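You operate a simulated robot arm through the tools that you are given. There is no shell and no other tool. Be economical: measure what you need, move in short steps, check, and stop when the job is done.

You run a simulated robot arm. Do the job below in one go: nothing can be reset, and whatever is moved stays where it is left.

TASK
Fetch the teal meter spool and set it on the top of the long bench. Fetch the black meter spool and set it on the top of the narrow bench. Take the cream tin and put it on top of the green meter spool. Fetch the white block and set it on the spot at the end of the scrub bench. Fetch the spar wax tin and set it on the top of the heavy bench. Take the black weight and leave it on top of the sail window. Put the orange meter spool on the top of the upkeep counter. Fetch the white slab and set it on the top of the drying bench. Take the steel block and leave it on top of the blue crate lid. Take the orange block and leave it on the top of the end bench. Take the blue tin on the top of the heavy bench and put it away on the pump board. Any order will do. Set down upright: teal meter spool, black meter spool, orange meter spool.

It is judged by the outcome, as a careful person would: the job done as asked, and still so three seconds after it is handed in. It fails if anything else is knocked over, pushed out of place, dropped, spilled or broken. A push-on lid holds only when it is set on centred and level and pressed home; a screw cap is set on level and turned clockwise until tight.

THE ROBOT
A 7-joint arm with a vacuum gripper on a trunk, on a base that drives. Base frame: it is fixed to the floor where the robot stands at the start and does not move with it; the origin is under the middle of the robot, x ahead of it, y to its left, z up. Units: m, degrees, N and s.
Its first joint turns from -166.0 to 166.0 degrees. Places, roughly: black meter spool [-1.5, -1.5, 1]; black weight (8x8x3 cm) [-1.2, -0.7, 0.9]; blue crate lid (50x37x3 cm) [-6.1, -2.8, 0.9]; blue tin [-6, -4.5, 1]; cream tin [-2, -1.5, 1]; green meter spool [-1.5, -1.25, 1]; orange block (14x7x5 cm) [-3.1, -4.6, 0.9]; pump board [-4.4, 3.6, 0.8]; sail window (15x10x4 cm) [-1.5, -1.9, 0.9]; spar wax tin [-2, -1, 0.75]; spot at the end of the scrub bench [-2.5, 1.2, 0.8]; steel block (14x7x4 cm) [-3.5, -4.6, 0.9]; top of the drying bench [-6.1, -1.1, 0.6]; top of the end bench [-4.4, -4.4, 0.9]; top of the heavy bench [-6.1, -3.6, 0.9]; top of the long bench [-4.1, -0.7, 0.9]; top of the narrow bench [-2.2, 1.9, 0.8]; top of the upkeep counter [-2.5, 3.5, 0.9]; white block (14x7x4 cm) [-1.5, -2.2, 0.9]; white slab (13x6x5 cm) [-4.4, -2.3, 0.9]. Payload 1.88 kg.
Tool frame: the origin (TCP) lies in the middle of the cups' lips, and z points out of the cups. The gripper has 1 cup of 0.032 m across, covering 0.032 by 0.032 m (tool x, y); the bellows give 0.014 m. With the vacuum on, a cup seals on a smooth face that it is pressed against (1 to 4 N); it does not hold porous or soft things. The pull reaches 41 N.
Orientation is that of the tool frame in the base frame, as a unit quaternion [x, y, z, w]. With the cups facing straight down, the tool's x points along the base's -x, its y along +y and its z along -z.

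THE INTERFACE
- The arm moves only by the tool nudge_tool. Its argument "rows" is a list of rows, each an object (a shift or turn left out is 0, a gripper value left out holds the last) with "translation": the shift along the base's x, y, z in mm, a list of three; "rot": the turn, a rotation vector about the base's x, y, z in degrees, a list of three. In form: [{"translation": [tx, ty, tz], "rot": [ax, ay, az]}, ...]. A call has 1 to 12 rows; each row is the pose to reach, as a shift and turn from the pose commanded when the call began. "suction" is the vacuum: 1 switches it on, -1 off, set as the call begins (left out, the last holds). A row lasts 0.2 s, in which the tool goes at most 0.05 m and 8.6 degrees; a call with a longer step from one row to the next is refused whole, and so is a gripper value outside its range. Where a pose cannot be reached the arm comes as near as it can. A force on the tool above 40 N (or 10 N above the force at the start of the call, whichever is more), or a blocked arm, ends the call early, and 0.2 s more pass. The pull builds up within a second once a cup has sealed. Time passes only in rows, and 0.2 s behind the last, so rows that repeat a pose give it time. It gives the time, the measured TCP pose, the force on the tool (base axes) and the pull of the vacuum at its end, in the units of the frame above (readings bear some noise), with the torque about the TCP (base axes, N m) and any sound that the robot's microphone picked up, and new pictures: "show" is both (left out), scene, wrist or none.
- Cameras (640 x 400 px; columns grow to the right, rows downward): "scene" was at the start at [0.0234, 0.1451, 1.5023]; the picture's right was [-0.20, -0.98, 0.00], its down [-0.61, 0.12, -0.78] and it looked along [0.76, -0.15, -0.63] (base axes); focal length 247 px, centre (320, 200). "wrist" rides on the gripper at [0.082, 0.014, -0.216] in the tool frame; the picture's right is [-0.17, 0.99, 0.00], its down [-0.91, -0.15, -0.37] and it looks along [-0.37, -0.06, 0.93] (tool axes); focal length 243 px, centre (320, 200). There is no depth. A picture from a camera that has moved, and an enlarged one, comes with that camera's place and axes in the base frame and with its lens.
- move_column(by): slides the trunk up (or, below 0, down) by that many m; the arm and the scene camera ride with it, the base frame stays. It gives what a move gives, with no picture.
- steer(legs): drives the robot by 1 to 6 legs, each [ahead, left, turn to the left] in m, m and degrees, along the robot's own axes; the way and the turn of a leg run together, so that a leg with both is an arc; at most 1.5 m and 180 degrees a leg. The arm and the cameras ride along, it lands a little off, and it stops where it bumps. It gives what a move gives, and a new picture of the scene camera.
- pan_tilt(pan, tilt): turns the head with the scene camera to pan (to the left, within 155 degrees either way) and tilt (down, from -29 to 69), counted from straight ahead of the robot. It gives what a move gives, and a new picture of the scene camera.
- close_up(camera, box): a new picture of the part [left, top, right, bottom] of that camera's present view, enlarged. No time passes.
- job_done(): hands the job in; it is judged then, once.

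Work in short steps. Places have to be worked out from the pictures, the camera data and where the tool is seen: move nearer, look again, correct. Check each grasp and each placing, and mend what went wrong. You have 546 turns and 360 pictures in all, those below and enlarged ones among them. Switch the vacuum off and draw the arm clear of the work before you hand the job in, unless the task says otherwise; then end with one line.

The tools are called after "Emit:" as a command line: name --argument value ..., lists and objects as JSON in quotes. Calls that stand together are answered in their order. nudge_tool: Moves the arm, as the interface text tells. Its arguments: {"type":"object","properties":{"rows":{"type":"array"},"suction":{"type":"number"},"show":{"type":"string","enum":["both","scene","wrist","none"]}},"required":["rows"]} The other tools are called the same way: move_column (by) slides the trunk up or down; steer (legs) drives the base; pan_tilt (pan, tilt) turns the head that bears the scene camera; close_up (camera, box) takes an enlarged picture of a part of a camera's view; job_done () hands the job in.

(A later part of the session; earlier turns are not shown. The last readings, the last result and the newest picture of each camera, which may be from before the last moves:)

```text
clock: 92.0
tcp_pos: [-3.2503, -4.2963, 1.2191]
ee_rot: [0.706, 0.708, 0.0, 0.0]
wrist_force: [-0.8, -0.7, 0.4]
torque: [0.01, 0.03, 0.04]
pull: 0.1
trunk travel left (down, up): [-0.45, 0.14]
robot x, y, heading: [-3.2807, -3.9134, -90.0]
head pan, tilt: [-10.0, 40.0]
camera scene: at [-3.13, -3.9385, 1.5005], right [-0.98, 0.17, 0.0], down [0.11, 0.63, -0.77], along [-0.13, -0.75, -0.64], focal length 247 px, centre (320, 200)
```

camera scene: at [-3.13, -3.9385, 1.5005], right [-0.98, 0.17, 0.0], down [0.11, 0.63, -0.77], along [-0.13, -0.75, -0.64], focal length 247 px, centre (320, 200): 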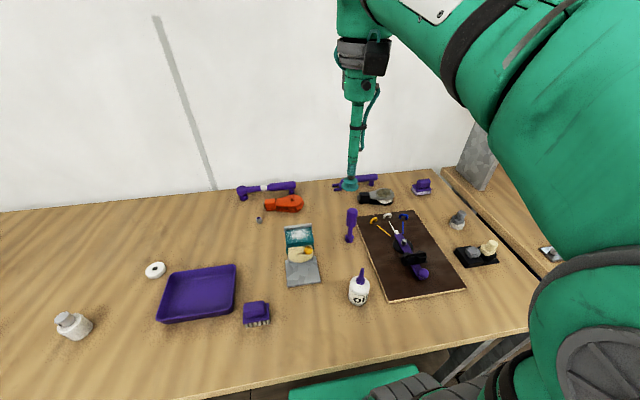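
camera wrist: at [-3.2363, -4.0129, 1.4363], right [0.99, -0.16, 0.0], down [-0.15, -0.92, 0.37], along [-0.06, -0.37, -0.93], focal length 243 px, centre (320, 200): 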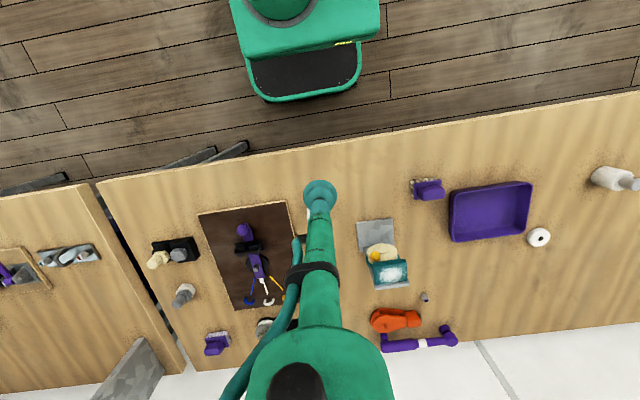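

Move the tool above the orange block for a top view.

Emit:
nudge_tool --rows '[{"translation": [14, -38, -10]}, {"translation": [28, -76, -20]}, {"translation": [42, -114, -40]}, {"translation": [56, -152, -60]}, {"translation": [70, -190, -80]}, {"translation": [84, -228, -100]}, {"translation": [98, -266, -120]}, {"translation": [112, -300, -140]}]'

Emit:
close_up --camera "wrist" --box '[220, 90, 420, 215]'

Emit:
close_up --camera "scene" --box '[220, 140, 380, 240]'

```text
clock: 93.8
tcp_pos: [-3.1377, -4.5969, 1.0788]
ee_rot: [0.706, 0.708, 0.0, 0.0]
wrist_force: [-0.4, 0.6, 0.2]
torque: [0.0, -0.01, 0.01]
pull: 0.0
trunk travel left (down, up): [-0.45, 0.14]
robot x, y, heading: [-3.2778, -3.9121, -90.0]
head pan, tilt: [-10.0, 40.0]
camera scene: at [-3.1299, -3.9387, 1.5005], right [-0.99, 0.17, 0.0], down [0.11, 0.63, -0.77], along [-0.13, -0.75, -0.64], focal length 247 px, centre (320, 200)
camera wrist: at [-3.1238, -4.5146, 1.2958], right [0.99, -0.16, 0.0], down [-0.15, -0.91, 0.37], along [-0.06, -0.37, -0.93], focal length 243 px, centre (320, 200)
```

scene: 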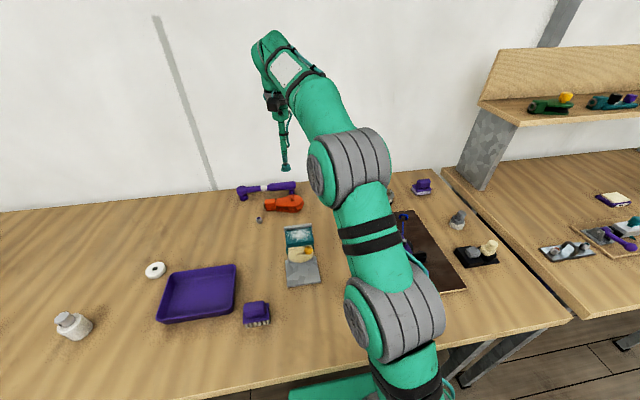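
wrist: 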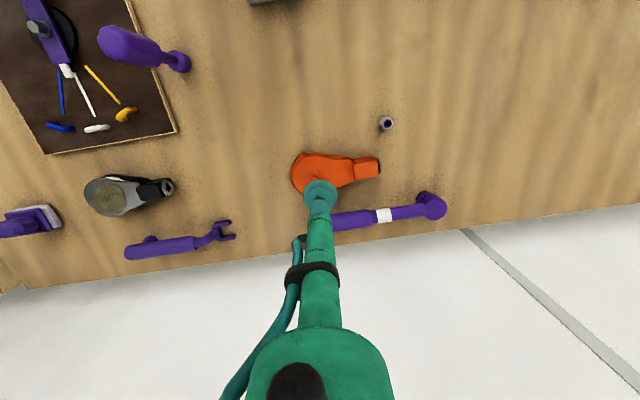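

```text
3.20 times, centred on (320, 152) of wrist
camera zoom: at [-3.1238, -4.5146, 1.2958], right [0.99, -0.16, 0.0], down [-0.15, -0.91, 0.37], along [-0.06, -0.37, -0.93], focal length 776 px, centre (320, 352)
```

zoom: 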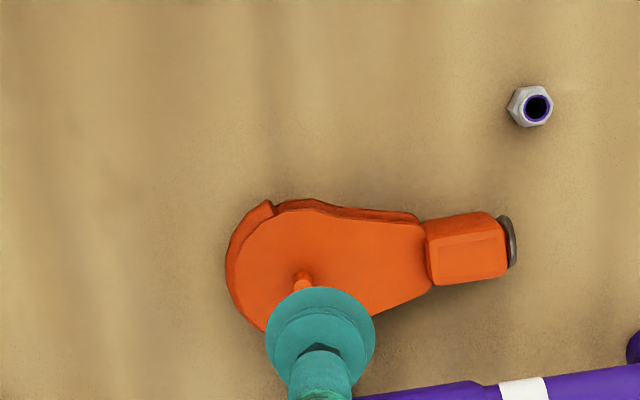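

```text
4.00 times, centred on (300, 190) of scene
camera zoom: at [-3.1299, -3.9387, 1.5005], right [-0.99, 0.17, 0.0], down [0.11, 0.63, -0.77], along [-0.13, -0.75, -0.64], focal length 990 px, centre (400, 240)
```

zoom: 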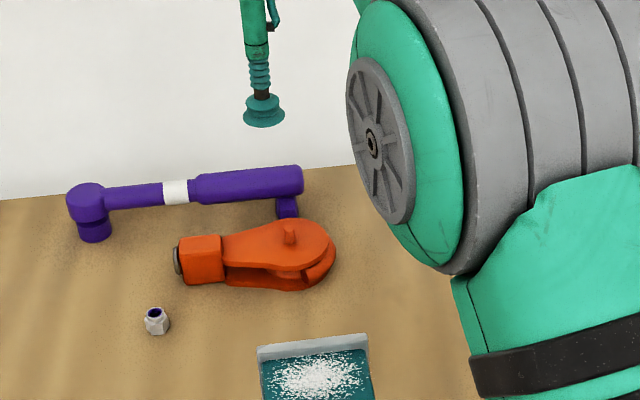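

Flat cheek area just right of the pin is suitable: about (-3.120, -4.616), z≈0.927. Approach to just above.

Emit:
nudge_tool --rows '[{"translation": [9, -9, -40]}, {"translation": [18, -19, -80]}, {"translation": [18, -19, -115]}, {"translation": [18, -19, -125]}]' --show "none"

Emit:
close_up --camera "wrist" --box '[220, 110, 420, 235]'

Emit:
close_up --camera "scene" --box '[220, 140, 380, 240]'

```text
clock: 94.8
tcp_pos: [-3.1191, -4.6155, 0.9551]
ee_rot: [0.706, 0.708, 0.0, -0.001]
wrist_force: [0.3, -0.3, 0.5]
torque: [-0.01, 0.0, 0.03]
pull: 0.0
trunk travel left (down, up): [-0.45, 0.14]
robot x, y, heading: [-3.2762, -3.9132, -89.9]
head pan, tilt: [-10.0, 40.0]
```

```text
3.20 times, centred on (320, 172) of wrist
camera zoom: at [-3.1064, -4.5337, 1.1709], right [0.99, -0.16, 0.0], down [-0.15, -0.91, 0.37], along [-0.06, -0.37, -0.93], focal length 776 px, centre (320, 288)
```

zoom: 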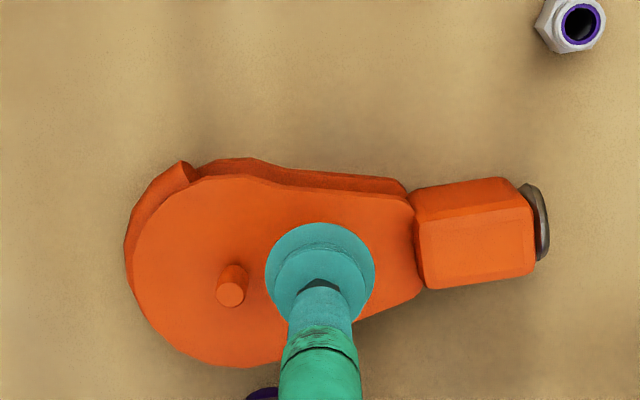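

```text
4.00 times, centred on (300, 190) of scene
camera zoom: at [-3.1299, -3.9385, 1.5005], right [-0.98, 0.17, 0.0], down [0.11, 0.63, -0.77], along [-0.13, -0.75, -0.64], focal length 990 px, centre (400, 240)
```

zoom: 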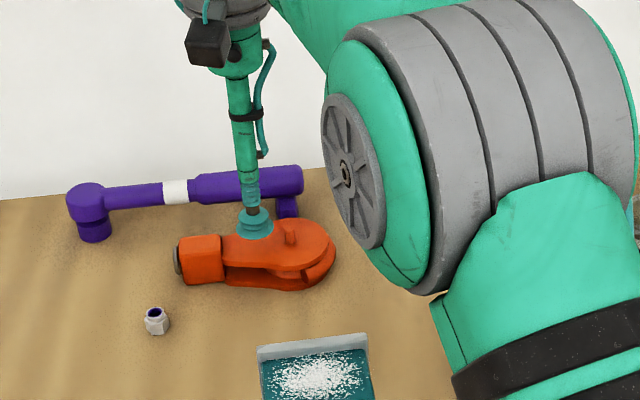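

Good clearance from the pin. Press down with suction.

Emit:
nudge_tool --rows '[{"translation": [-5, -1, -15]}, {"translation": [-5, -1, -20]}, {"translation": [-5, -1, -25]}, {"translation": [-5, -1, -28]}, {"translation": [-5, -1, -31]}, {"translation": [-5, -1, -31]}]' --suction 1 --show "none"

```text
clock: 96.2
tcp_pos: [-3.1257, -4.6166, 0.928]
ee_rot: [0.706, 0.708, -0.002, 0.003]
wrist_force: [0.7, 1.5, 30.0]
torque: [0.09, 0.04, -0.21]
pull: 41.0
trunk travel left (down, up): [-0.45, 0.14]
robot x, y, heading: [-3.2786, -3.9157, -90.0]
head pan, tilt: [-10.0, 40.0]
```

Sealed. Lift and retract.

Emit:
nudge_tool --rows '[{"translation": [0, 0, 8]}, {"translation": [0, 0, 40]}, {"translation": [0, 0, 85]}, {"translation": [0, 20, 130]}, {"translation": [0, 60, 160]}, {"translation": [-20, 100, 180]}, {"translation": [-40, 145, 190]}, {"translation": [-60, 190, 200]}, {"translation": [-80, 235, 210]}, {"translation": [-100, 270, 220]}, {"translation": [-120, 300, 230]}]' --show "scene"

```text
refused: row 7 steps farther than a row can; nothing moved
```

Emit:
nudge_tool --rows '[{"translation": [0, 0, 8]}, {"translation": [0, 0, 40]}, {"translation": [0, 0, 85]}, {"translation": [0, 20, 130]}, {"translation": [0, 60, 150]}, {"translation": [-15, 100, 160]}, {"translation": [-30, 140, 170]}, {"translation": [-50, 180, 180]}, {"translation": [-70, 220, 190]}, {"translation": [-90, 260, 200]}, {"translation": [-110, 300, 210]}]' --show "scene"

```text
clock: 98.6
tcp_pos: [-3.2359, -4.3156, 1.1334]
ee_rot: [0.707, 0.707, 0.001, 0.0]
wrist_force: [0.7, -0.1, -2.5]
torque: [0.05, 0.02, -0.04]
pull: 40.9
trunk travel left (down, up): [-0.45, 0.14]
robot x, y, heading: [-3.2799, -3.9156, -90.0]
head pan, tilt: [-10.0, 40.0]
camera scene: at [-3.1299, -3.9384, 1.5005], right [-0.98, 0.17, 0.0], down [0.11, 0.63, -0.77], along [-0.13, -0.75, -0.64], focal length 247 px, centre (320, 200)
```

scene: 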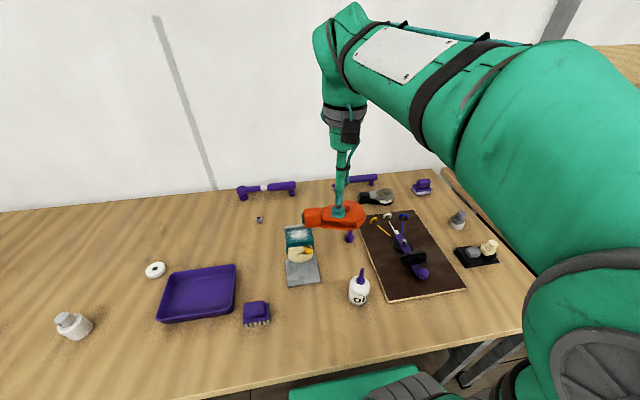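

Orange block held. Back away and strafe right to face the end bench.

Emit:
steer --legs '[[-0.35, 0, 0], [0, -1.1, 0]]'

Emit:
close_up --camera "scene" --box '[100, 120, 500, 370]'

```text
clock: 106.2
tcp_pos: [-4.3362, -3.9732, 1.1326]
ee_rot: [0.703, 0.711, 0.0, 0.0]
wrist_force: [0.1, -0.4, -2.5]
torque: [0.02, 0.03, -0.02]
pull: 40.8
trunk travel left (down, up): [-0.45, 0.14]
robot x, y, heading: [-4.3837, -3.5704, -89.3]
head pan, tilt: [-10.0, 40.0]
camera scene: at [-4.2352, -3.5936, 1.5005], right [-0.99, 0.16, 0.0], down [0.1, 0.63, -0.77], along [-0.12, -0.76, -0.64], focal length 247 px, centre (320, 200)
```

scene: 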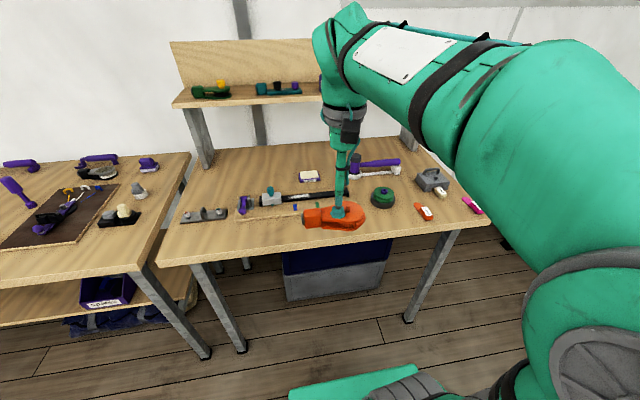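

```text
1.60 times, centred on (300, 245) of scene
camera zoom: at [-4.2352, -3.5936, 1.5005], right [-0.99, 0.16, 0.0], down [0.1, 0.63, -0.77], along [-0.12, -0.76, -0.64], focal length 396 px, centre (352, 128)
```

zoom: 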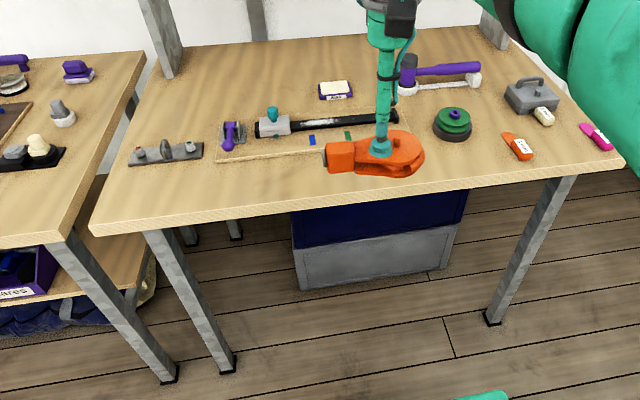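

A free area lies at the back left of the end bench, about (-4.0, -4.50). Position the base in front of it.

Emit:
steer --legs '[[0.25, 0.28, -0.5]]'

Emit:
nudge_tool --rows '[{"translation": [0, -40, 0]}, {"translation": [10, -80, 0]}, {"translation": [20, -120, 0]}, {"translation": [30, -160, 0]}]' --show "wrist"

```text
clock: 108.5
tcp_pos: [-4.0596, -4.2199, 1.1326]
ee_rot: [0.706, 0.708, 0.001, -0.001]
wrist_force: [-0.4, 0.4, -1.3]
torque: [-0.01, 0.01, -0.04]
pull: 40.7
trunk travel left (down, up): [-0.45, 0.14]
robot x, y, heading: [-4.104, -3.8216, -89.9]
head pan, tilt: [-10.0, 40.0]
camera scene: at [-3.9535, -3.8424, 1.5005], right [-0.99, 0.17, 0.0], down [0.11, 0.63, -0.77], along [-0.13, -0.75, -0.64], focal length 247 px, centre (320, 200)
```

scene: 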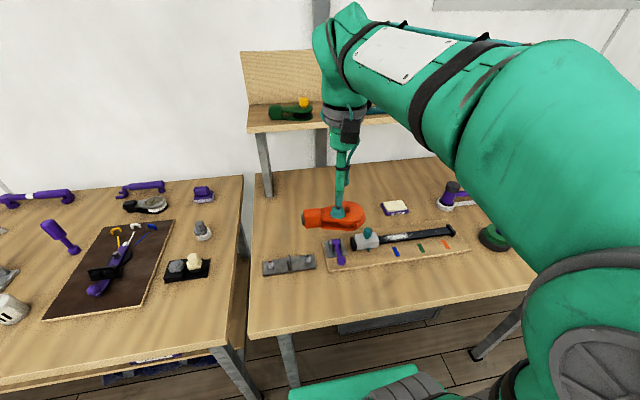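

```text
clock: 109.5
tcp_pos: [-4.0284, -4.3813, 1.1331]
ee_rot: [0.706, 0.708, 0.001, -0.001]
wrist_force: [0.2, 0.1, -2.3]
torque: [-0.05, -0.01, -0.06]
pull: 40.9
trunk travel left (down, up): [-0.45, 0.14]
robot x, y, heading: [-4.105, -3.8191, -89.7]
head pan, tilt: [-10.0, 40.0]
camera wrist: at [-4.0142, -4.2991, 1.3496], right [0.99, -0.16, 0.0], down [-0.15, -0.91, 0.37], along [-0.06, -0.37, -0.93], focal length 243 px, centre (320, 200)
```

wrist: 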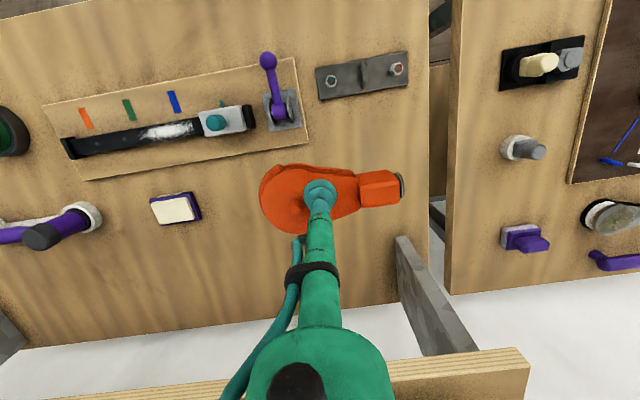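

Shift back to y≈-4.465 and descend.

Emit:
nudge_tool --rows '[{"translation": [0, -45, 0]}, {"translation": [0, -84, -20]}, {"translation": [0, -84, -60]}, {"translation": [0, -84, -100]}, {"translation": [0, -84, -140]}, {"translation": [0, -84, -165]}]' --show "both"

```text
clock: 110.9
tcp_pos: [-4.0273, -4.464, 0.9685]
ee_rot: [0.707, 0.708, 0.0, 0.0]
wrist_force: [-0.3, 0.3, -2.3]
torque: [0.0, 0.02, -0.03]
pull: 40.9
trunk travel left (down, up): [-0.45, 0.14]
robot x, y, heading: [-4.1021, -3.8176, -89.8]
head pan, tilt: [-10.0, 40.0]
camera scene: at [-3.9534, -3.8427, 1.5005], right [-0.99, 0.17, 0.0], down [0.11, 0.63, -0.77], along [-0.13, -0.75, -0.64], focal length 247 px, centre (320, 200)
camera wrist: at [-4.0147, -4.3822, 1.1849], right [0.99, -0.17, 0.0], down [-0.15, -0.91, 0.37], along [-0.06, -0.37, -0.93], focal length 243 px, centre (320, 200)
```

scene: 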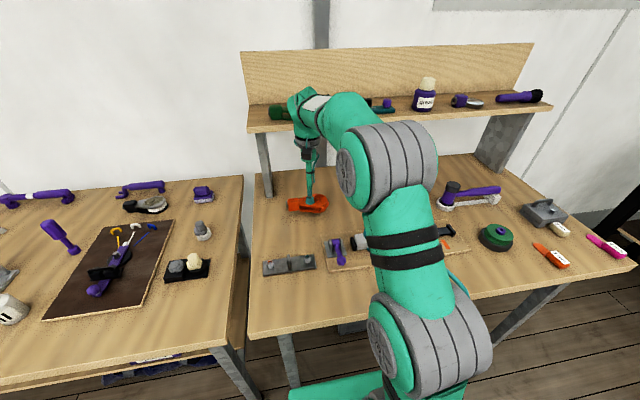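
wrist: 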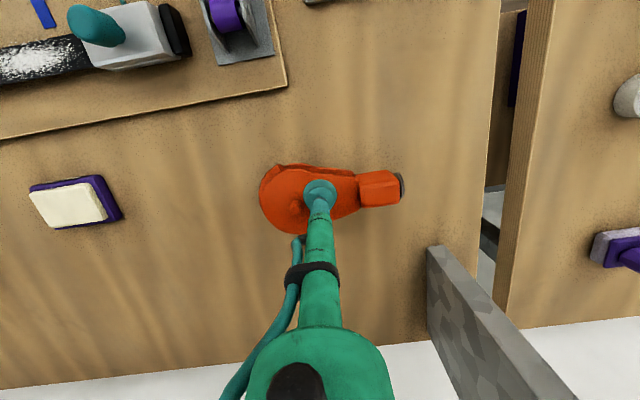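

Clear all around. Lower to contact.

Emit:
nudge_tool --rows '[{"translation": [0, 0, -10]}, {"translation": [0, 0, -20]}, {"translation": [0, 0, -28]}, {"translation": [0, 0, -34]}, {"translation": [0, 0, -39]}, {"translation": [0, 0, -44]}, {"translation": [0, 0, -49]}, {"translation": [0, 0, -54]}, {"translation": [0, 0, -59]}]' --show "none"

```text
clock: 113.0
tcp_pos: [-4.028, -4.4659, 0.9146]
ee_rot: [0.707, 0.707, -0.003, 0.004]
wrist_force: [1.0, -0.4, 8.5]
torque: [0.17, 0.07, -0.17]
pull: 40.6
trunk travel left (down, up): [-0.45, 0.14]
robot x, y, heading: [-4.1024, -3.8164, -89.9]
head pan, tilt: [-10.0, 40.0]
stopped in row 9: the force on the tool passed its limit (the readings are from after the stop); the commanded pose is now the measured one
```

Contact at 0.915. Release and lift.

Emit:
nudge_tool --rows '[{"translation": [0, 0, 0]}, {"translation": [0, 0, 0]}, {"translation": [0, 0, 0]}, {"translation": [0, 0, 3]}, {"translation": [0, 0, 12]}, {"translation": [0, 0, 50]}, {"translation": [0, 0, 95]}, {"translation": [0, 30, 130]}, {"translation": [0, 70, 150]}, {"translation": [0, 110, 170]}, {"translation": [0, 150, 190]}]' --suction -1 --show "scene"

```text
clock: 115.3
tcp_pos: [-4.0278, -4.3159, 1.1048]
ee_rot: [0.706, 0.708, -0.002, 0.003]
wrist_force: [-0.3, -0.4, -0.5]
torque: [0.02, 0.0, 0.0]
pull: 0.0
trunk travel left (down, up): [-0.45, 0.14]
robot x, y, heading: [-4.1067, -3.8191, -90.1]
head pan, tilt: [-10.0, 40.0]
camera scene: at [-3.9535, -3.8425, 1.5005], right [-0.98, 0.17, 0.0], down [0.11, 0.63, -0.77], along [-0.13, -0.75, -0.64], focal length 247 px, centre (320, 200)
```

scene: 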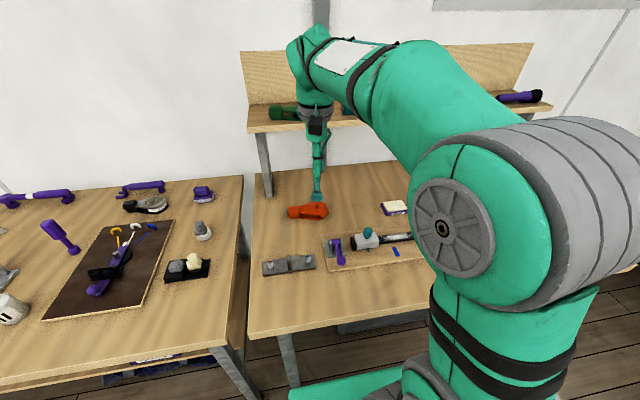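

Orange block placed. Raise and return to the former stand for the steel block.

Emit:
nudge_tool --rows '[{"translation": [0, 40, 30]}, {"translation": [0, 80, 60]}, {"translation": [0, 100, 100]}]' --show "none"

Emit:
steer --legs '[[-0.3, 0, 0], [0, 0.78, 0], [0.37, 0, 0]]'

```text
clock: 116.2
tcp_pos: [-4.0291, -4.2175, 1.2053]
ee_rot: [0.706, 0.708, -0.003, 0.002]
wrist_force: [0.0, -0.3, -0.8]
torque: [0.01, 0.01, 0.03]
pull: 0.1
trunk travel left (down, up): [-0.45, 0.14]
robot x, y, heading: [-4.1041, -3.8179, -90.2]
head pan, tilt: [-10.0, 40.0]
```

```text
clock: 124.0
tcp_pos: [-3.2514, -4.2883, 1.2044]
ee_rot: [0.707, 0.707, -0.002, 0.003]
wrist_force: [-1.4, 1.2, -0.2]
torque: [-0.01, -0.02, -0.01]
pull: 0.1
trunk travel left (down, up): [-0.45, 0.14]
robot x, y, heading: [-3.3246, -3.887, -90.1]
head pan, tilt: [-10.0, 40.0]
camera scene: at [-3.1757, -3.9133, 1.5005], right [-0.98, 0.17, 0.0], down [0.11, 0.63, -0.77], along [-0.13, -0.75, -0.64], focal length 247 px, centre (320, 200)
```

scene: 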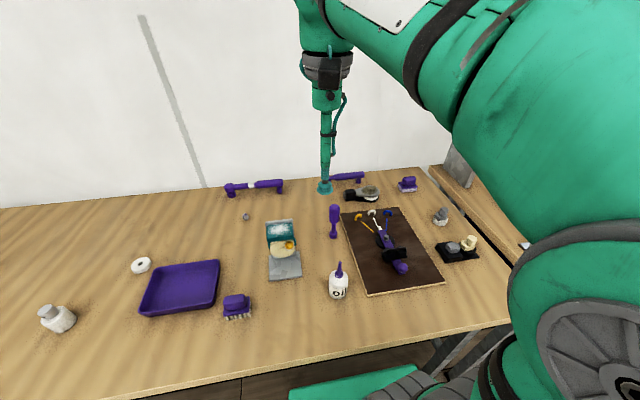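

Move over the steel block.

Emit:
nudge_tool --rows '[{"translation": [-30, -35, 0]}, {"translation": [-60, -70, 0]}, {"translation": [-90, -105, 0]}, {"translation": [-120, -140, -10]}, {"translation": [-150, -175, -30]}, {"translation": [-180, -210, -50]}, {"translation": [-210, -245, -70]}, {"translation": [-235, -280, -90]}, {"translation": [-235, -280, -130]}]' --show "wrist"

Emit:
close_up --camera "wrist" --box '[220, 90, 420, 215]'

Emit:
close_up --camera "scene" --box '[280, 140, 440, 240]'

```text
refused: row 5 steps farther than a row can; nothing moved
```

```text
3.20 times, centred on (320, 152) of wrist
camera zoom: at [-3.2374, -4.2043, 1.4205], right [0.99, -0.17, 0.0], down [-0.15, -0.91, 0.38], along [-0.06, -0.38, -0.92], focal length 776 px, centre (320, 352)
```

zoom: 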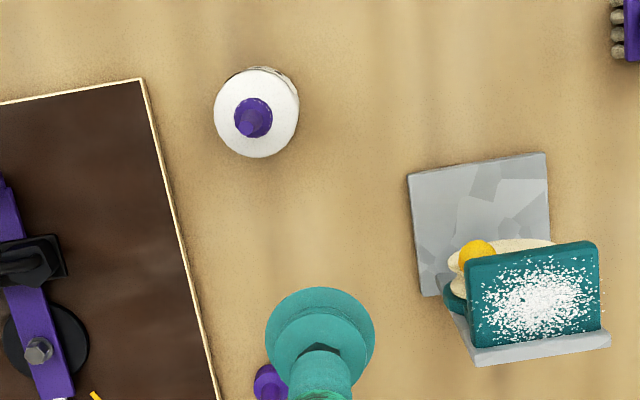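

```text
4.00 times, centred on (360, 190) of scene
camera zoom: at [-3.1757, -3.9133, 1.5005], right [-0.98, 0.17, 0.0], down [0.11, 0.63, -0.77], along [-0.13, -0.75, -0.64], focal length 990 px, centre (160, 240)
```

zoom: 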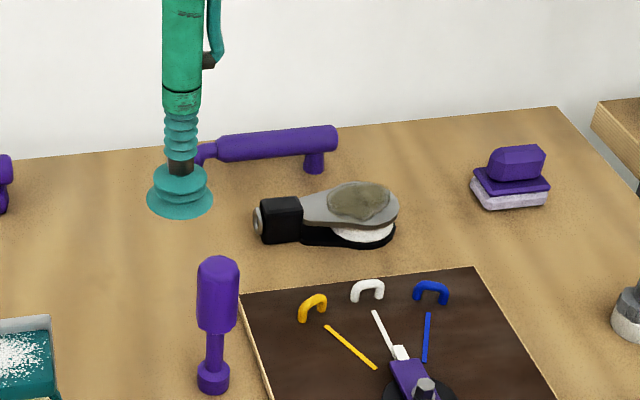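

The steel block has a rough round patch on its cheek; its grey neck part is smooth. Move over it in smaller steps.

Emit:
nudge_tool --rows '[{"translation": [-30, -35, 0]}, {"translation": [-60, -70, 0]}, {"translation": [-90, -105, 0]}, {"translation": [-120, -140, -10]}, {"translation": [-148, -172, -20]}, {"translation": [-176, -204, -36]}, {"translation": [-204, -236, -52]}, {"translation": [-230, -268, -70]}, {"translation": [-235, -280, -100]}, {"translation": [-235, -280, -130]}]' --show "wrist"

Emit:
close_up --camera "wrist" --box '[220, 90, 420, 215]'

Emit:
close_up --camera "scene" --box '[280, 140, 440, 240]'

```text
clock: 126.2
tcp_pos: [-3.4851, -4.5689, 1.0758]
ee_rot: [0.707, 0.707, -0.002, 0.003]
wrist_force: [0.6, -0.4, 0.2]
torque: [0.04, 0.0, -0.01]
pull: 0.1
trunk travel left (down, up): [-0.45, 0.14]
robot x, y, heading: [-3.3236, -3.889, -90.0]
head pan, tilt: [-10.0, 40.0]
camera wrist: at [-3.4724, -4.4844, 1.2906], right [0.99, -0.17, 0.0], down [-0.15, -0.91, 0.38], along [-0.06, -0.38, -0.92], focal length 243 px, centre (320, 200)
```

wrist: 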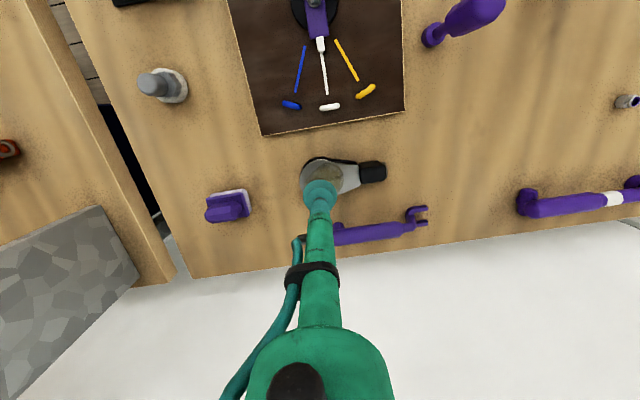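

```text
3.20 times, centred on (320, 152) of wrist
camera zoom: at [-3.4724, -4.4844, 1.2906], right [0.99, -0.17, 0.0], down [-0.15, -0.91, 0.38], along [-0.06, -0.38, -0.92], focal length 776 px, centre (320, 352)
```

zoom: 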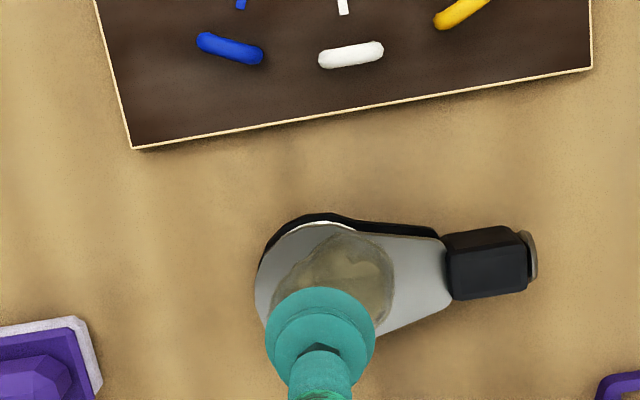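

```text
4.00 times, centred on (360, 190) of scene
camera zoom: at [-3.1757, -3.9134, 1.5006], right [-0.98, 0.17, 0.0], down [0.11, 0.63, -0.77], along [-0.13, -0.75, -0.64], focal length 990 px, centre (160, 240)
```

zoom: 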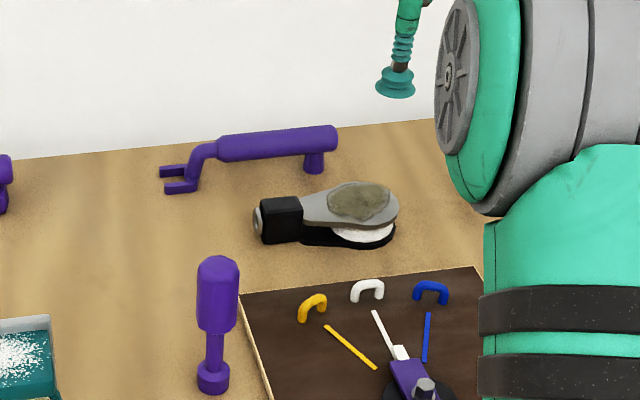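

Smooth bare metal is between the rough patch and the neck: about (-3.440, -4.607). Approach and look.

Emit:
nudge_tool --rows '[{"translation": [22, -19, -35]}, {"translation": [45, -38, -70]}, {"translation": [45, -38, -105]}, {"translation": [45, -38, -130]}]' --show "none"

Emit:
close_up --camera "wrist" --box '[240, 120, 400, 220]'

Emit:
close_up --camera "scene" --box '[320, 150, 416, 210]'

```text
clock: 127.2
tcp_pos: [-3.441, -4.6048, 0.944]
ee_rot: [0.707, 0.707, -0.003, 0.002]
wrist_force: [-0.5, -0.6, 0.3]
torque: [-0.01, 0.0, -0.01]
pull: 0.1
trunk travel left (down, up): [-0.45, 0.14]
robot x, y, heading: [-3.3248, -3.8849, -89.8]
head pan, tilt: [-10.0, 40.0]
```

```text
4.00 times, centred on (320, 170) of wrist
camera zoom: at [-3.4284, -4.5217, 1.16], right [0.99, -0.17, 0.0], down [-0.15, -0.91, 0.38], along [-0.06, -0.38, -0.92], focal length 970 px, centre (320, 320)
```

zoom: 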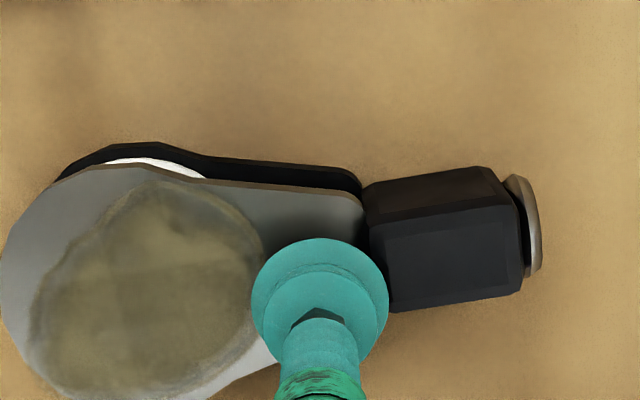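

```text
6.67 times, centred on (368, 180) of scene
camera zoom: at [-3.1758, -3.9134, 1.5006], right [-0.98, 0.17, 0.0], down [0.11, 0.63, -0.77], along [-0.13, -0.75, -0.64], focal length 1650 px, centre (0, 333)
```

zoom: 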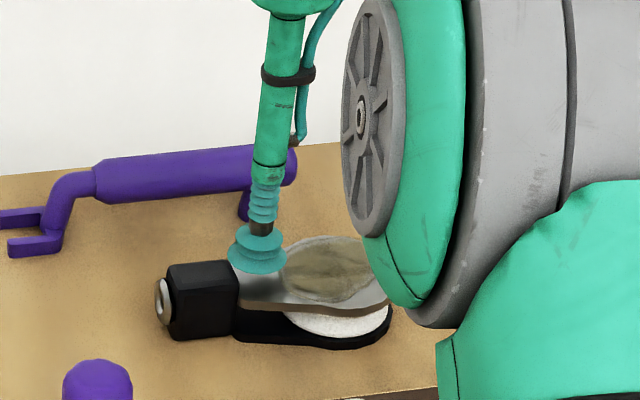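

Centre the cup a bit better and press with suction.

Emit:
nudge_tool --rows '[{"translation": [-1, 3, -10]}, {"translation": [-1, 3, -17]}, {"translation": [-1, 3, -22]}, {"translation": [-1, 3, -27]}, {"translation": [-1, 3, -31]}, {"translation": [-1, 3, -34]}, {"translation": [-1, 3, -34]}]' --suction 1 --show "none"

```text
clock: 128.6
tcp_pos: [-3.4433, -4.6073, 0.9211]
ee_rot: [0.708, 0.706, -0.01, 0.009]
wrist_force: [-1.4, -2.0, 12.6]
torque: [0.1, -0.25, 0.06]
pull: 0.0
trunk travel left (down, up): [-0.45, 0.14]
robot x, y, heading: [-3.3252, -3.8879, -89.9]
head pan, tilt: [-10.0, 40.0]
stopped in row 7: the force on the tool passed its limit (the readings are from after the stop); the commanded pose is now the measured one
```

No seal; see how the cup sits.

Emit:
close_up --camera "wrist" --box '[240, 120, 400, 220]'

Emit:
close_up --camera "scene" --box '[330, 165, 394, 205]'

```text
4.00 times, centred on (320, 170) of wrist
camera zoom: at [-3.4292, -4.519, 1.1362], right [0.99, -0.17, 0.0], down [-0.15, -0.9, 0.4], along [-0.06, -0.39, -0.92], focal length 970 px, centre (320, 320)
```

zoom: 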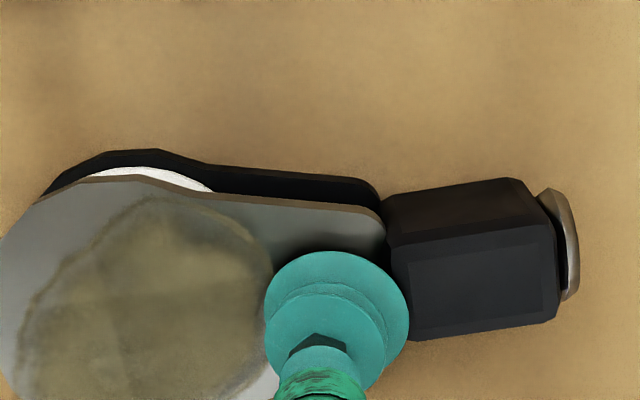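

```text
10.00 times, centred on (362, 185) of scene
camera zoom: at [-3.1757, -3.9126, 1.5003], right [-0.98, 0.17, 0.0], down [0.11, 0.63, -0.77], along [-0.13, -0.75, -0.64], focal length 2474 px, centre (-100, 350)
```

zoom: 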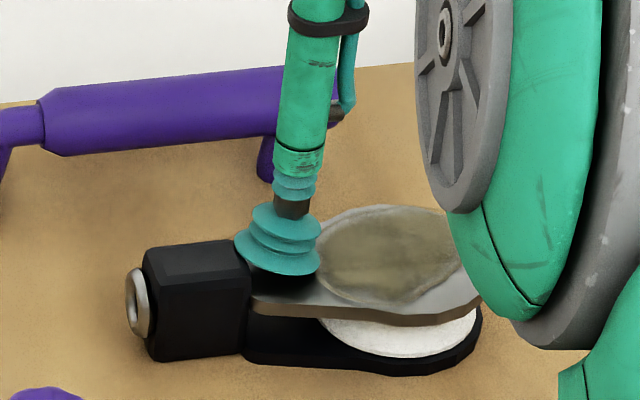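

The cup sat on the edge of the higher black part and too far back. Lift, level the tool, shift +11 mm in y and −6 mm in x, and try again.

Emit:
nudge_tool --rows '[{"translation": [0, 2, 15], "rot": [0.8, 0, 0]}, {"translation": [-6, 12, 20], "rot": [1.5, 0, 0]}, {"translation": [-6, 12, 20], "rot": [1.5, 0, 0]}]' --show "none"

Emit:
close_up --camera "wrist" --box '[240, 120, 400, 220]'

```text
clock: 129.4
tcp_pos: [-3.45, -4.5921, 0.9373]
ee_rot: [0.707, 0.707, 0.003, -0.003]
wrist_force: [0.6, 0.0, -0.3]
torque: [0.02, -0.02, 0.0]
pull: 0.0
trunk travel left (down, up): [-0.45, 0.14]
robot x, y, heading: [-3.3267, -3.889, -90.0]
head pan, tilt: [-10.0, 40.0]
```

```text
4.00 times, centred on (320, 170) of wrist
camera zoom: at [-3.4352, -4.5121, 1.1552], right [0.99, -0.17, 0.0], down [-0.15, -0.92, 0.37], along [-0.06, -0.36, -0.93], focal length 970 px, centre (320, 320)
```

zoom: 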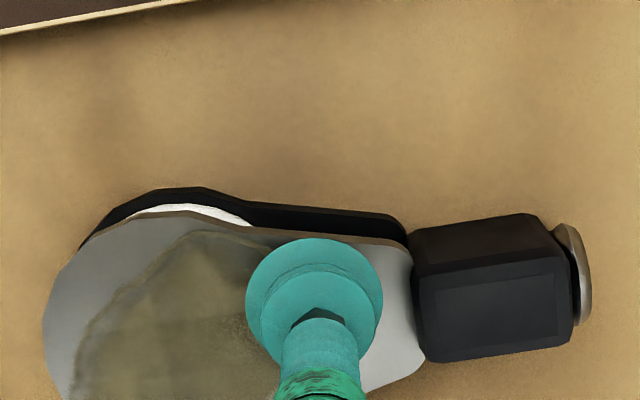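

Work out the cheek axis at y≈-4.611; go to (-3.4475, -4.610), level, and press again.

Emit:
nudge_tool --rows '[{"translation": [2, -18, 0], "rot": [-0.5, 0, 0]}, {"translation": [2, -18, -10], "rot": [-0.5, 0, 0]}, {"translation": [2, -18, -16], "rot": [-0.5, 0, 0]}, {"translation": [2, -18, -20], "rot": [-0.5, 0, 0]}, {"translation": [2, -18, -24], "rot": [-0.5, 0, 0]}, {"translation": [2, -18, -28], "rot": [-0.5, 0, 0]}, {"translation": [2, -18, -32], "rot": [-0.5, 0, 0]}, {"translation": [2, -18, -32], "rot": [-0.5, 0, 0]}]' --suction 1 --show "none"

Emit:
close_up --camera "wrist" --box '[240, 120, 400, 220]'

```text
clock: 131.2
tcp_pos: [-3.4473, -4.613, 0.915]
ee_rot: [0.707, 0.707, -0.008, 0.006]
wrist_force: [0.5, 2.3, 11.7]
torque: [-0.07, 0.03, -0.11]
pull: 0.0
trunk travel left (down, up): [-0.45, 0.14]
robot x, y, heading: [-3.3226, -3.8895, -90.0]
head pan, tilt: [-10.0, 40.0]
stopped in row 8: the force on the tool passed its limit (the readings are from after the stop); the commanded pose is now the measured one
```

```text
4.00 times, centred on (320, 170) of wrist
camera zoom: at [-3.4327, -4.5282, 1.1307], right [0.99, -0.17, 0.0], down [-0.15, -0.91, 0.39], along [-0.07, -0.39, -0.92], focal length 970 px, centre (320, 320)
```

zoom: 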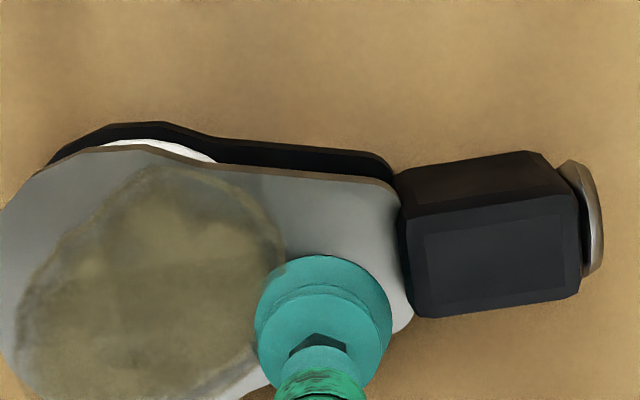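

Contact shows the cup is ~17 mm too far back. Lift, shift forward, level and retry.

Emit:
nudge_tool --rows '[{"translation": [0, 2, 12], "rot": [0.5, 0, 0]}, {"translation": [2, 17, 12], "rot": [0.8, 0, 0]}, {"translation": [2, 17, 6], "rot": [0.8, 0, 0]}, {"translation": [2, 17, 1], "rot": [0.8, 0, 0]}, {"translation": [2, 17, -3], "rot": [0.8, 0, 0]}, {"translation": [2, 17, -6], "rot": [0.8, 0, 0]}, {"translation": [2, 17, -6], "rot": [0.8, 0, 0]}]' --suction 1 --show "none"

Emit:
close_up --camera "wrist" --box '[240, 120, 400, 220]'

```text
clock: 132.6
tcp_pos: [-3.4459, -4.5992, 0.9151]
ee_rot: [0.707, 0.707, -0.007, 0.003]
wrist_force: [0.0, -1.4, 10.7]
torque: [0.28, -0.11, -0.19]
pull: 40.7
trunk travel left (down, up): [-0.45, 0.14]
robot x, y, heading: [-3.3262, -3.8891, -89.7]
head pan, tilt: [-10.0, 40.0]
stopped in row 6: the force on the tool passed its limit (the readings are from after the stop); the commanded pose is now the measured one
```

```text
4.00 times, centred on (320, 170) of wrist
camera zoom: at [-3.431, -4.5146, 1.1308], right [0.99, -0.17, 0.0], down [-0.15, -0.91, 0.39], along [-0.07, -0.38, -0.92], focal length 970 px, centre (320, 320)
```

zoom: 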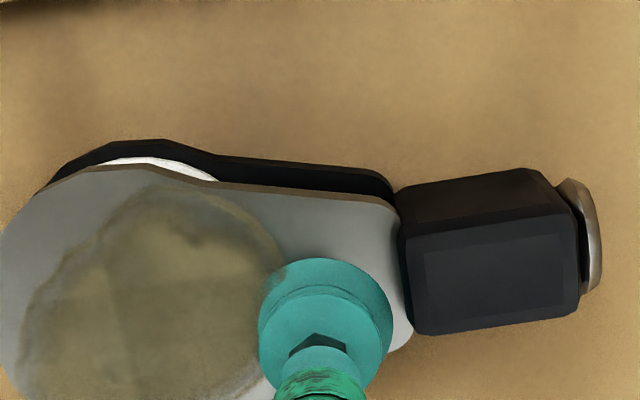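

Sealed (40.7). Lift gently.

Emit:
nudge_tool --rows '[{"translation": [0, 0, 3]}, {"translation": [0, 0, 15]}, {"translation": [0, 0, 45], "rot": [0.6, 0, 0]}, {"translation": [0, 0, 85], "rot": [0.6, 0, 0]}, {"translation": [0, 20, 125], "rot": [0.6, 0, 0]}, {"translation": [20, 55, 150], "rot": [0.6, 0, 0]}, {"translation": [40, 90, 170], "rot": [0.6, 0, 0]}, {"translation": [60, 125, 185], "rot": [0.6, 0, 0]}, {"translation": [80, 160, 200], "rot": [0.6, 0, 0]}, {"translation": [100, 200, 215], "rot": [0.6, 0, 0]}, {"translation": [120, 240, 225], "rot": [0.6, 0, 0]}]' --show "both"

```text
clock: 134.9
tcp_pos: [-3.326, -4.3557, 1.1368]
ee_rot: [0.708, 0.707, -0.001, -0.002]
wrist_force: [-0.3, 0.2, -2.6]
torque: [0.07, -0.11, 0.01]
pull: 41.0
trunk travel left (down, up): [-0.45, 0.14]
robot x, y, heading: [-3.3227, -3.8871, -89.9]
head pan, tilt: [-10.0, 40.0]
camera scene: at [-3.1758, -3.9131, 1.5005], right [-0.98, 0.17, 0.0], down [0.11, 0.63, -0.77], along [-0.13, -0.75, -0.64], focal length 247 px, centre (320, 200)
camera wrist: at [-3.3116, -4.275, 1.3543], right [0.99, -0.17, 0.0], down [-0.15, -0.91, 0.37], along [-0.07, -0.37, -0.93], focal length 243 px, centre (320, 200)
```

scene: 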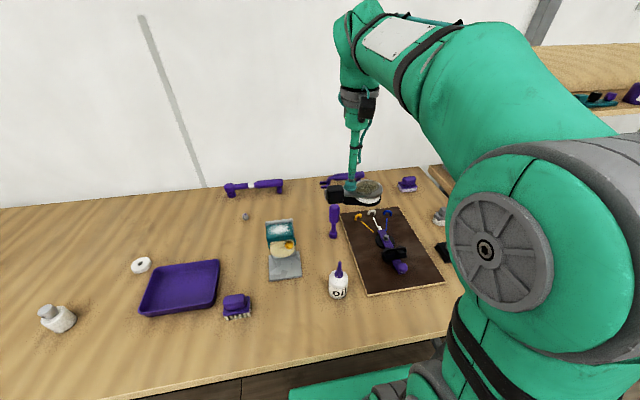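
wrist: 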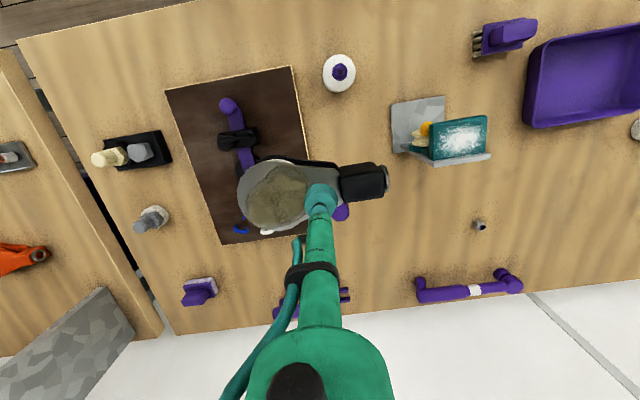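

Steel block held. Back off, turn west, drive toward the heavy bench / blue lid.

Emit:
steer --legs '[[-0.4, 0, 0], [0, 0, -90], [1.4, 0, 0]]'

Emit:
pan_tilt --pan 0 --tilt 25

```text
clock: 147.9
tcp_pos: [-5.1966, -3.4758, 1.1376]
ee_rot: [1.0, -0.003, 0.001, -0.002]
wrist_force: [0.0, -0.6, -2.9]
torque: [-0.06, -0.02, -0.01]
pull: 40.6
trunk travel left (down, up): [-0.45, 0.14]
robot x, y, heading: [-4.7271, -3.4805, 179.9]
head pan, tilt: [-10.0, 40.0]
camera scene: at [-4.7512, -3.6311, 1.5005], right [0.18, 0.98, 0.0], down [0.63, -0.12, -0.77], along [-0.75, 0.14, -0.64], focal length 247 px, centre (320, 200)
```

scene: 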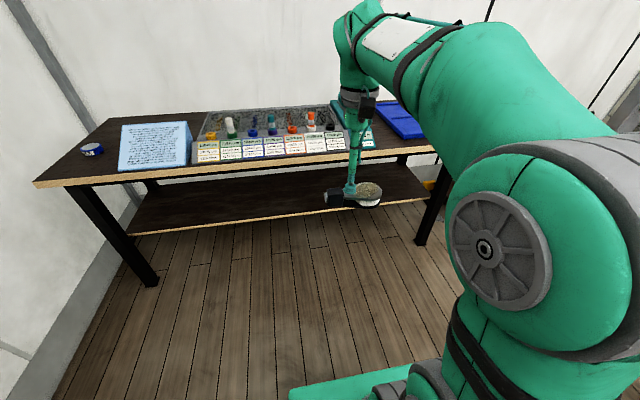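

```text
clock: 148.6
tcp_pos: [-5.195, -3.4755, 1.1366]
ee_rot: [1.0, -0.003, 0.001, -0.002]
wrist_force: [0.2, 0.0, -1.4]
torque: [-0.03, -0.01, 0.05]
pull: 40.5
trunk travel left (down, up): [-0.45, 0.14]
robot x, y, heading: [-4.7274, -3.4814, 179.7]
head pan, tilt: [0.0, 25.0]
camera scene: at [-4.7598, -3.6457, 1.5238], right [0.01, 1.0, 0.0], down [0.42, 0.0, -0.91], along [-0.91, 0.01, -0.42], focal length 247 px, centre (320, 200)
```

scene: 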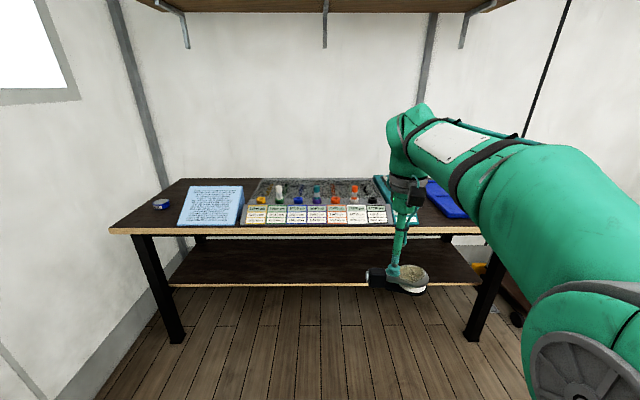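

The blue lid lies at about (-6.1, -2.88). Drive up to face it.

Emit:
steer --legs '[[0.6, 0, 0], [0, -0.6, 0]]'

Emit:
nudge_tool --rows '[{"translation": [0, 0, 0]}]' --show "wrist"

```text
clock: 155.0
tcp_pos: [-5.7905, -2.8756, 1.1364]
ee_rot: [1.0, -0.003, 0.001, -0.002]
wrist_force: [0.4, -0.6, -2.5]
torque: [-0.07, 0.03, -0.01]
pull: 40.8
trunk travel left (down, up): [-0.45, 0.14]
robot x, y, heading: [-5.3204, -2.8767, 179.5]
head pan, tilt: [0.0, 25.0]
camera scene: at [-5.3544, -3.0457, 1.5239], right [0.0, 1.0, 0.0], down [0.42, 0.0, -0.91], along [-0.91, 0.0, -0.42], focal length 247 px, centre (320, 200)
```

scene: 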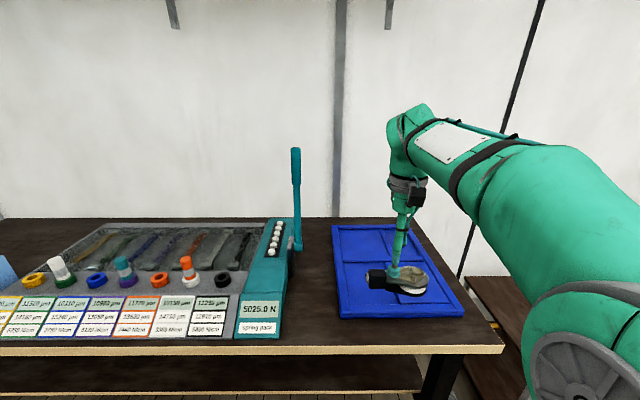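

```text
clock: 155.4
tcp_pos: [-5.7901, -2.8762, 1.1369]
ee_rot: [1.0, -0.003, 0.002, -0.001]
wrist_force: [-0.6, 0.0, -1.9]
torque: [-0.01, -0.01, 0.0]
pull: 41.4
trunk travel left (down, up): [-0.45, 0.14]
robot x, y, heading: [-5.3218, -2.8816, 179.5]
head pan, tilt: [0.0, 25.0]
camera wrist: at [-5.709, -2.8909, 1.354], right [-0.17, -0.99, 0.0], down [-0.91, 0.16, 0.37], along [-0.37, 0.07, -0.93], focal length 243 px, centre (320, 200)
```

wrist: 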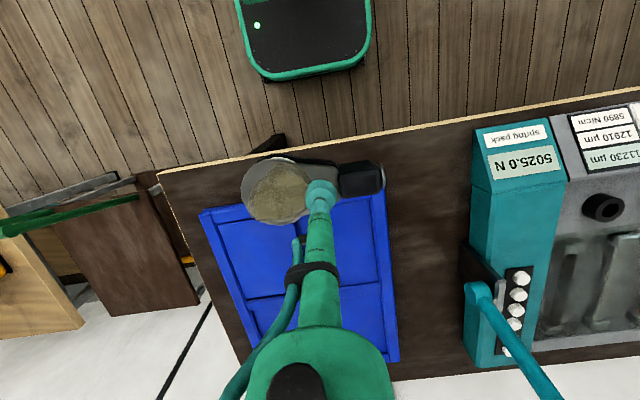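

Look closer at the lid's ribs to choose the placing spot.

Emit:
close_up --camera "scene" --box '[320, 210, 500, 330]'

Emit:
nudge_tool --rows '[{"rot": [0, 0, 8]}, {"rot": [0, 0, 16]}, {"rot": [0, 0, 24]}, {"rot": [0, 0, 32]}, {"rot": [0, 0, 40]}, {"rot": [0, 0, 48]}, {"rot": [0, 0, 56]}, {"rot": [0, 0, 64]}, {"rot": [0, 0, 72]}, {"rot": [0, 0, 80]}, {"rot": [0, 0, 86]}]' --show "scene"

```text
3.33 times, centred on (410, 270) of scene
camera zoom: at [-5.3544, -3.0456, 1.5239], right [0.0, 1.0, 0.0], down [0.42, 0.0, -0.91], along [-0.91, 0.0, -0.42], focal length 825 px, centre (20, -33)
```

zoom: 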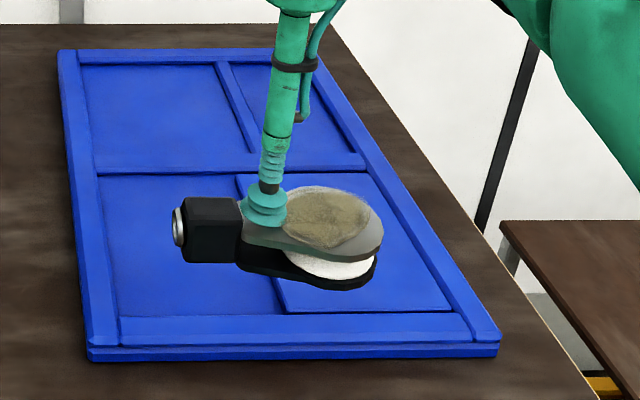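

```text
clock: 157.8
tcp_pos: [-5.7895, -2.8757, 1.1367]
ee_rot: [0.733, 0.681, 0.0, -0.002]
wrist_force: [0.4, -0.8, -1.6]
torque: [0.02, -0.04, 0.05]
pull: 40.0
trunk travel left (down, up): [-0.45, 0.14]
robot x, y, heading: [-5.3187, -2.8799, 179.6]
head pan, tilt: [0.0, 25.0]
camera scene: at [-5.3544, -3.0456, 1.5239], right [0.0, 1.0, 0.0], down [0.42, 0.0, -0.91], along [-0.91, 0.0, -0.42], focal length 247 px, centre (320, 200)
```

scene: 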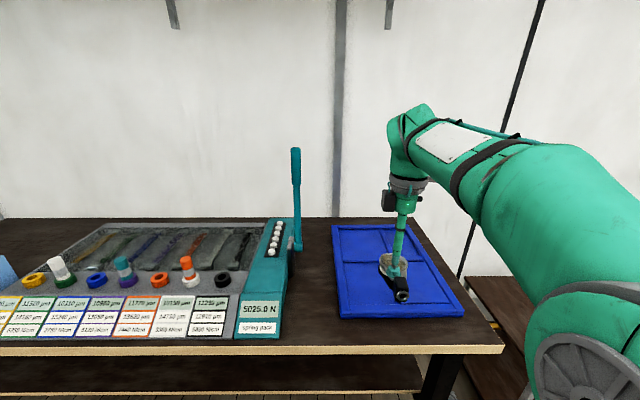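

Turned. The near-left panel centre is about (-6.02, -2.875); move there and lower.

Emit:
nudge_tool --rows '[{"translation": [-45, 0, 0]}, {"translation": [-90, 0, 0]}, {"translation": [-135, 0, 0]}, {"translation": [-180, 0, 0]}, {"translation": [-224, 0, 0]}, {"translation": [-224, 0, -45]}, {"translation": [-224, 0, -90]}, {"translation": [-224, 0, -120]}, {"translation": [-224, 0, -140]}]' --show "both"

```text
clock: 159.8
tcp_pos: [-6.0139, -2.8755, 0.9975]
ee_rot: [0.733, 0.68, -0.002, -0.002]
wrist_force: [0.7, 0.3, -2.4]
torque: [0.01, -0.03, 0.02]
pull: 40.7
trunk travel left (down, up): [-0.45, 0.14]
robot x, y, heading: [-5.3213, -2.8844, 179.8]
head pan, tilt: [0.0, 25.0]
camera scene: at [-5.3544, -3.0456, 1.5239], right [0.0, 1.0, 0.0], down [0.42, 0.0, -0.91], along [-0.91, 0.0, -0.42], focal length 247 px, centre (320, 200)
camera wrist: at [-5.9935, -2.7958, 1.2141], right [0.97, -0.24, 0.0], down [-0.22, -0.9, 0.37], along [-0.09, -0.36, -0.93], focal length 243 px, centre (320, 200)
```

scene: 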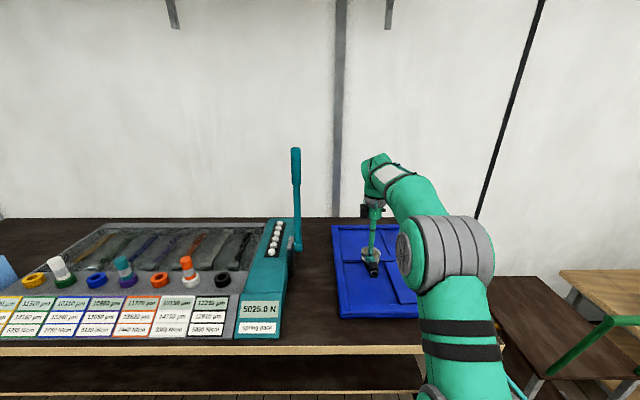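
wrist: 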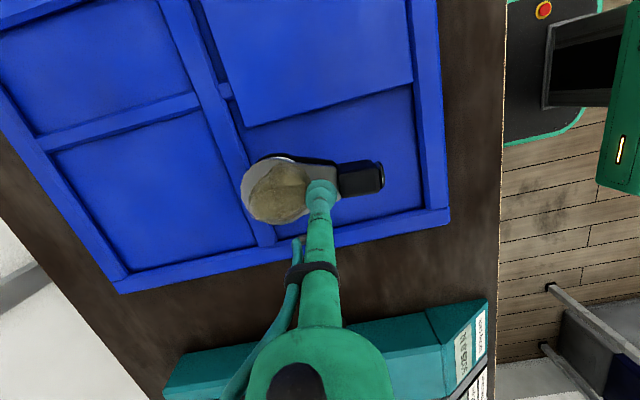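

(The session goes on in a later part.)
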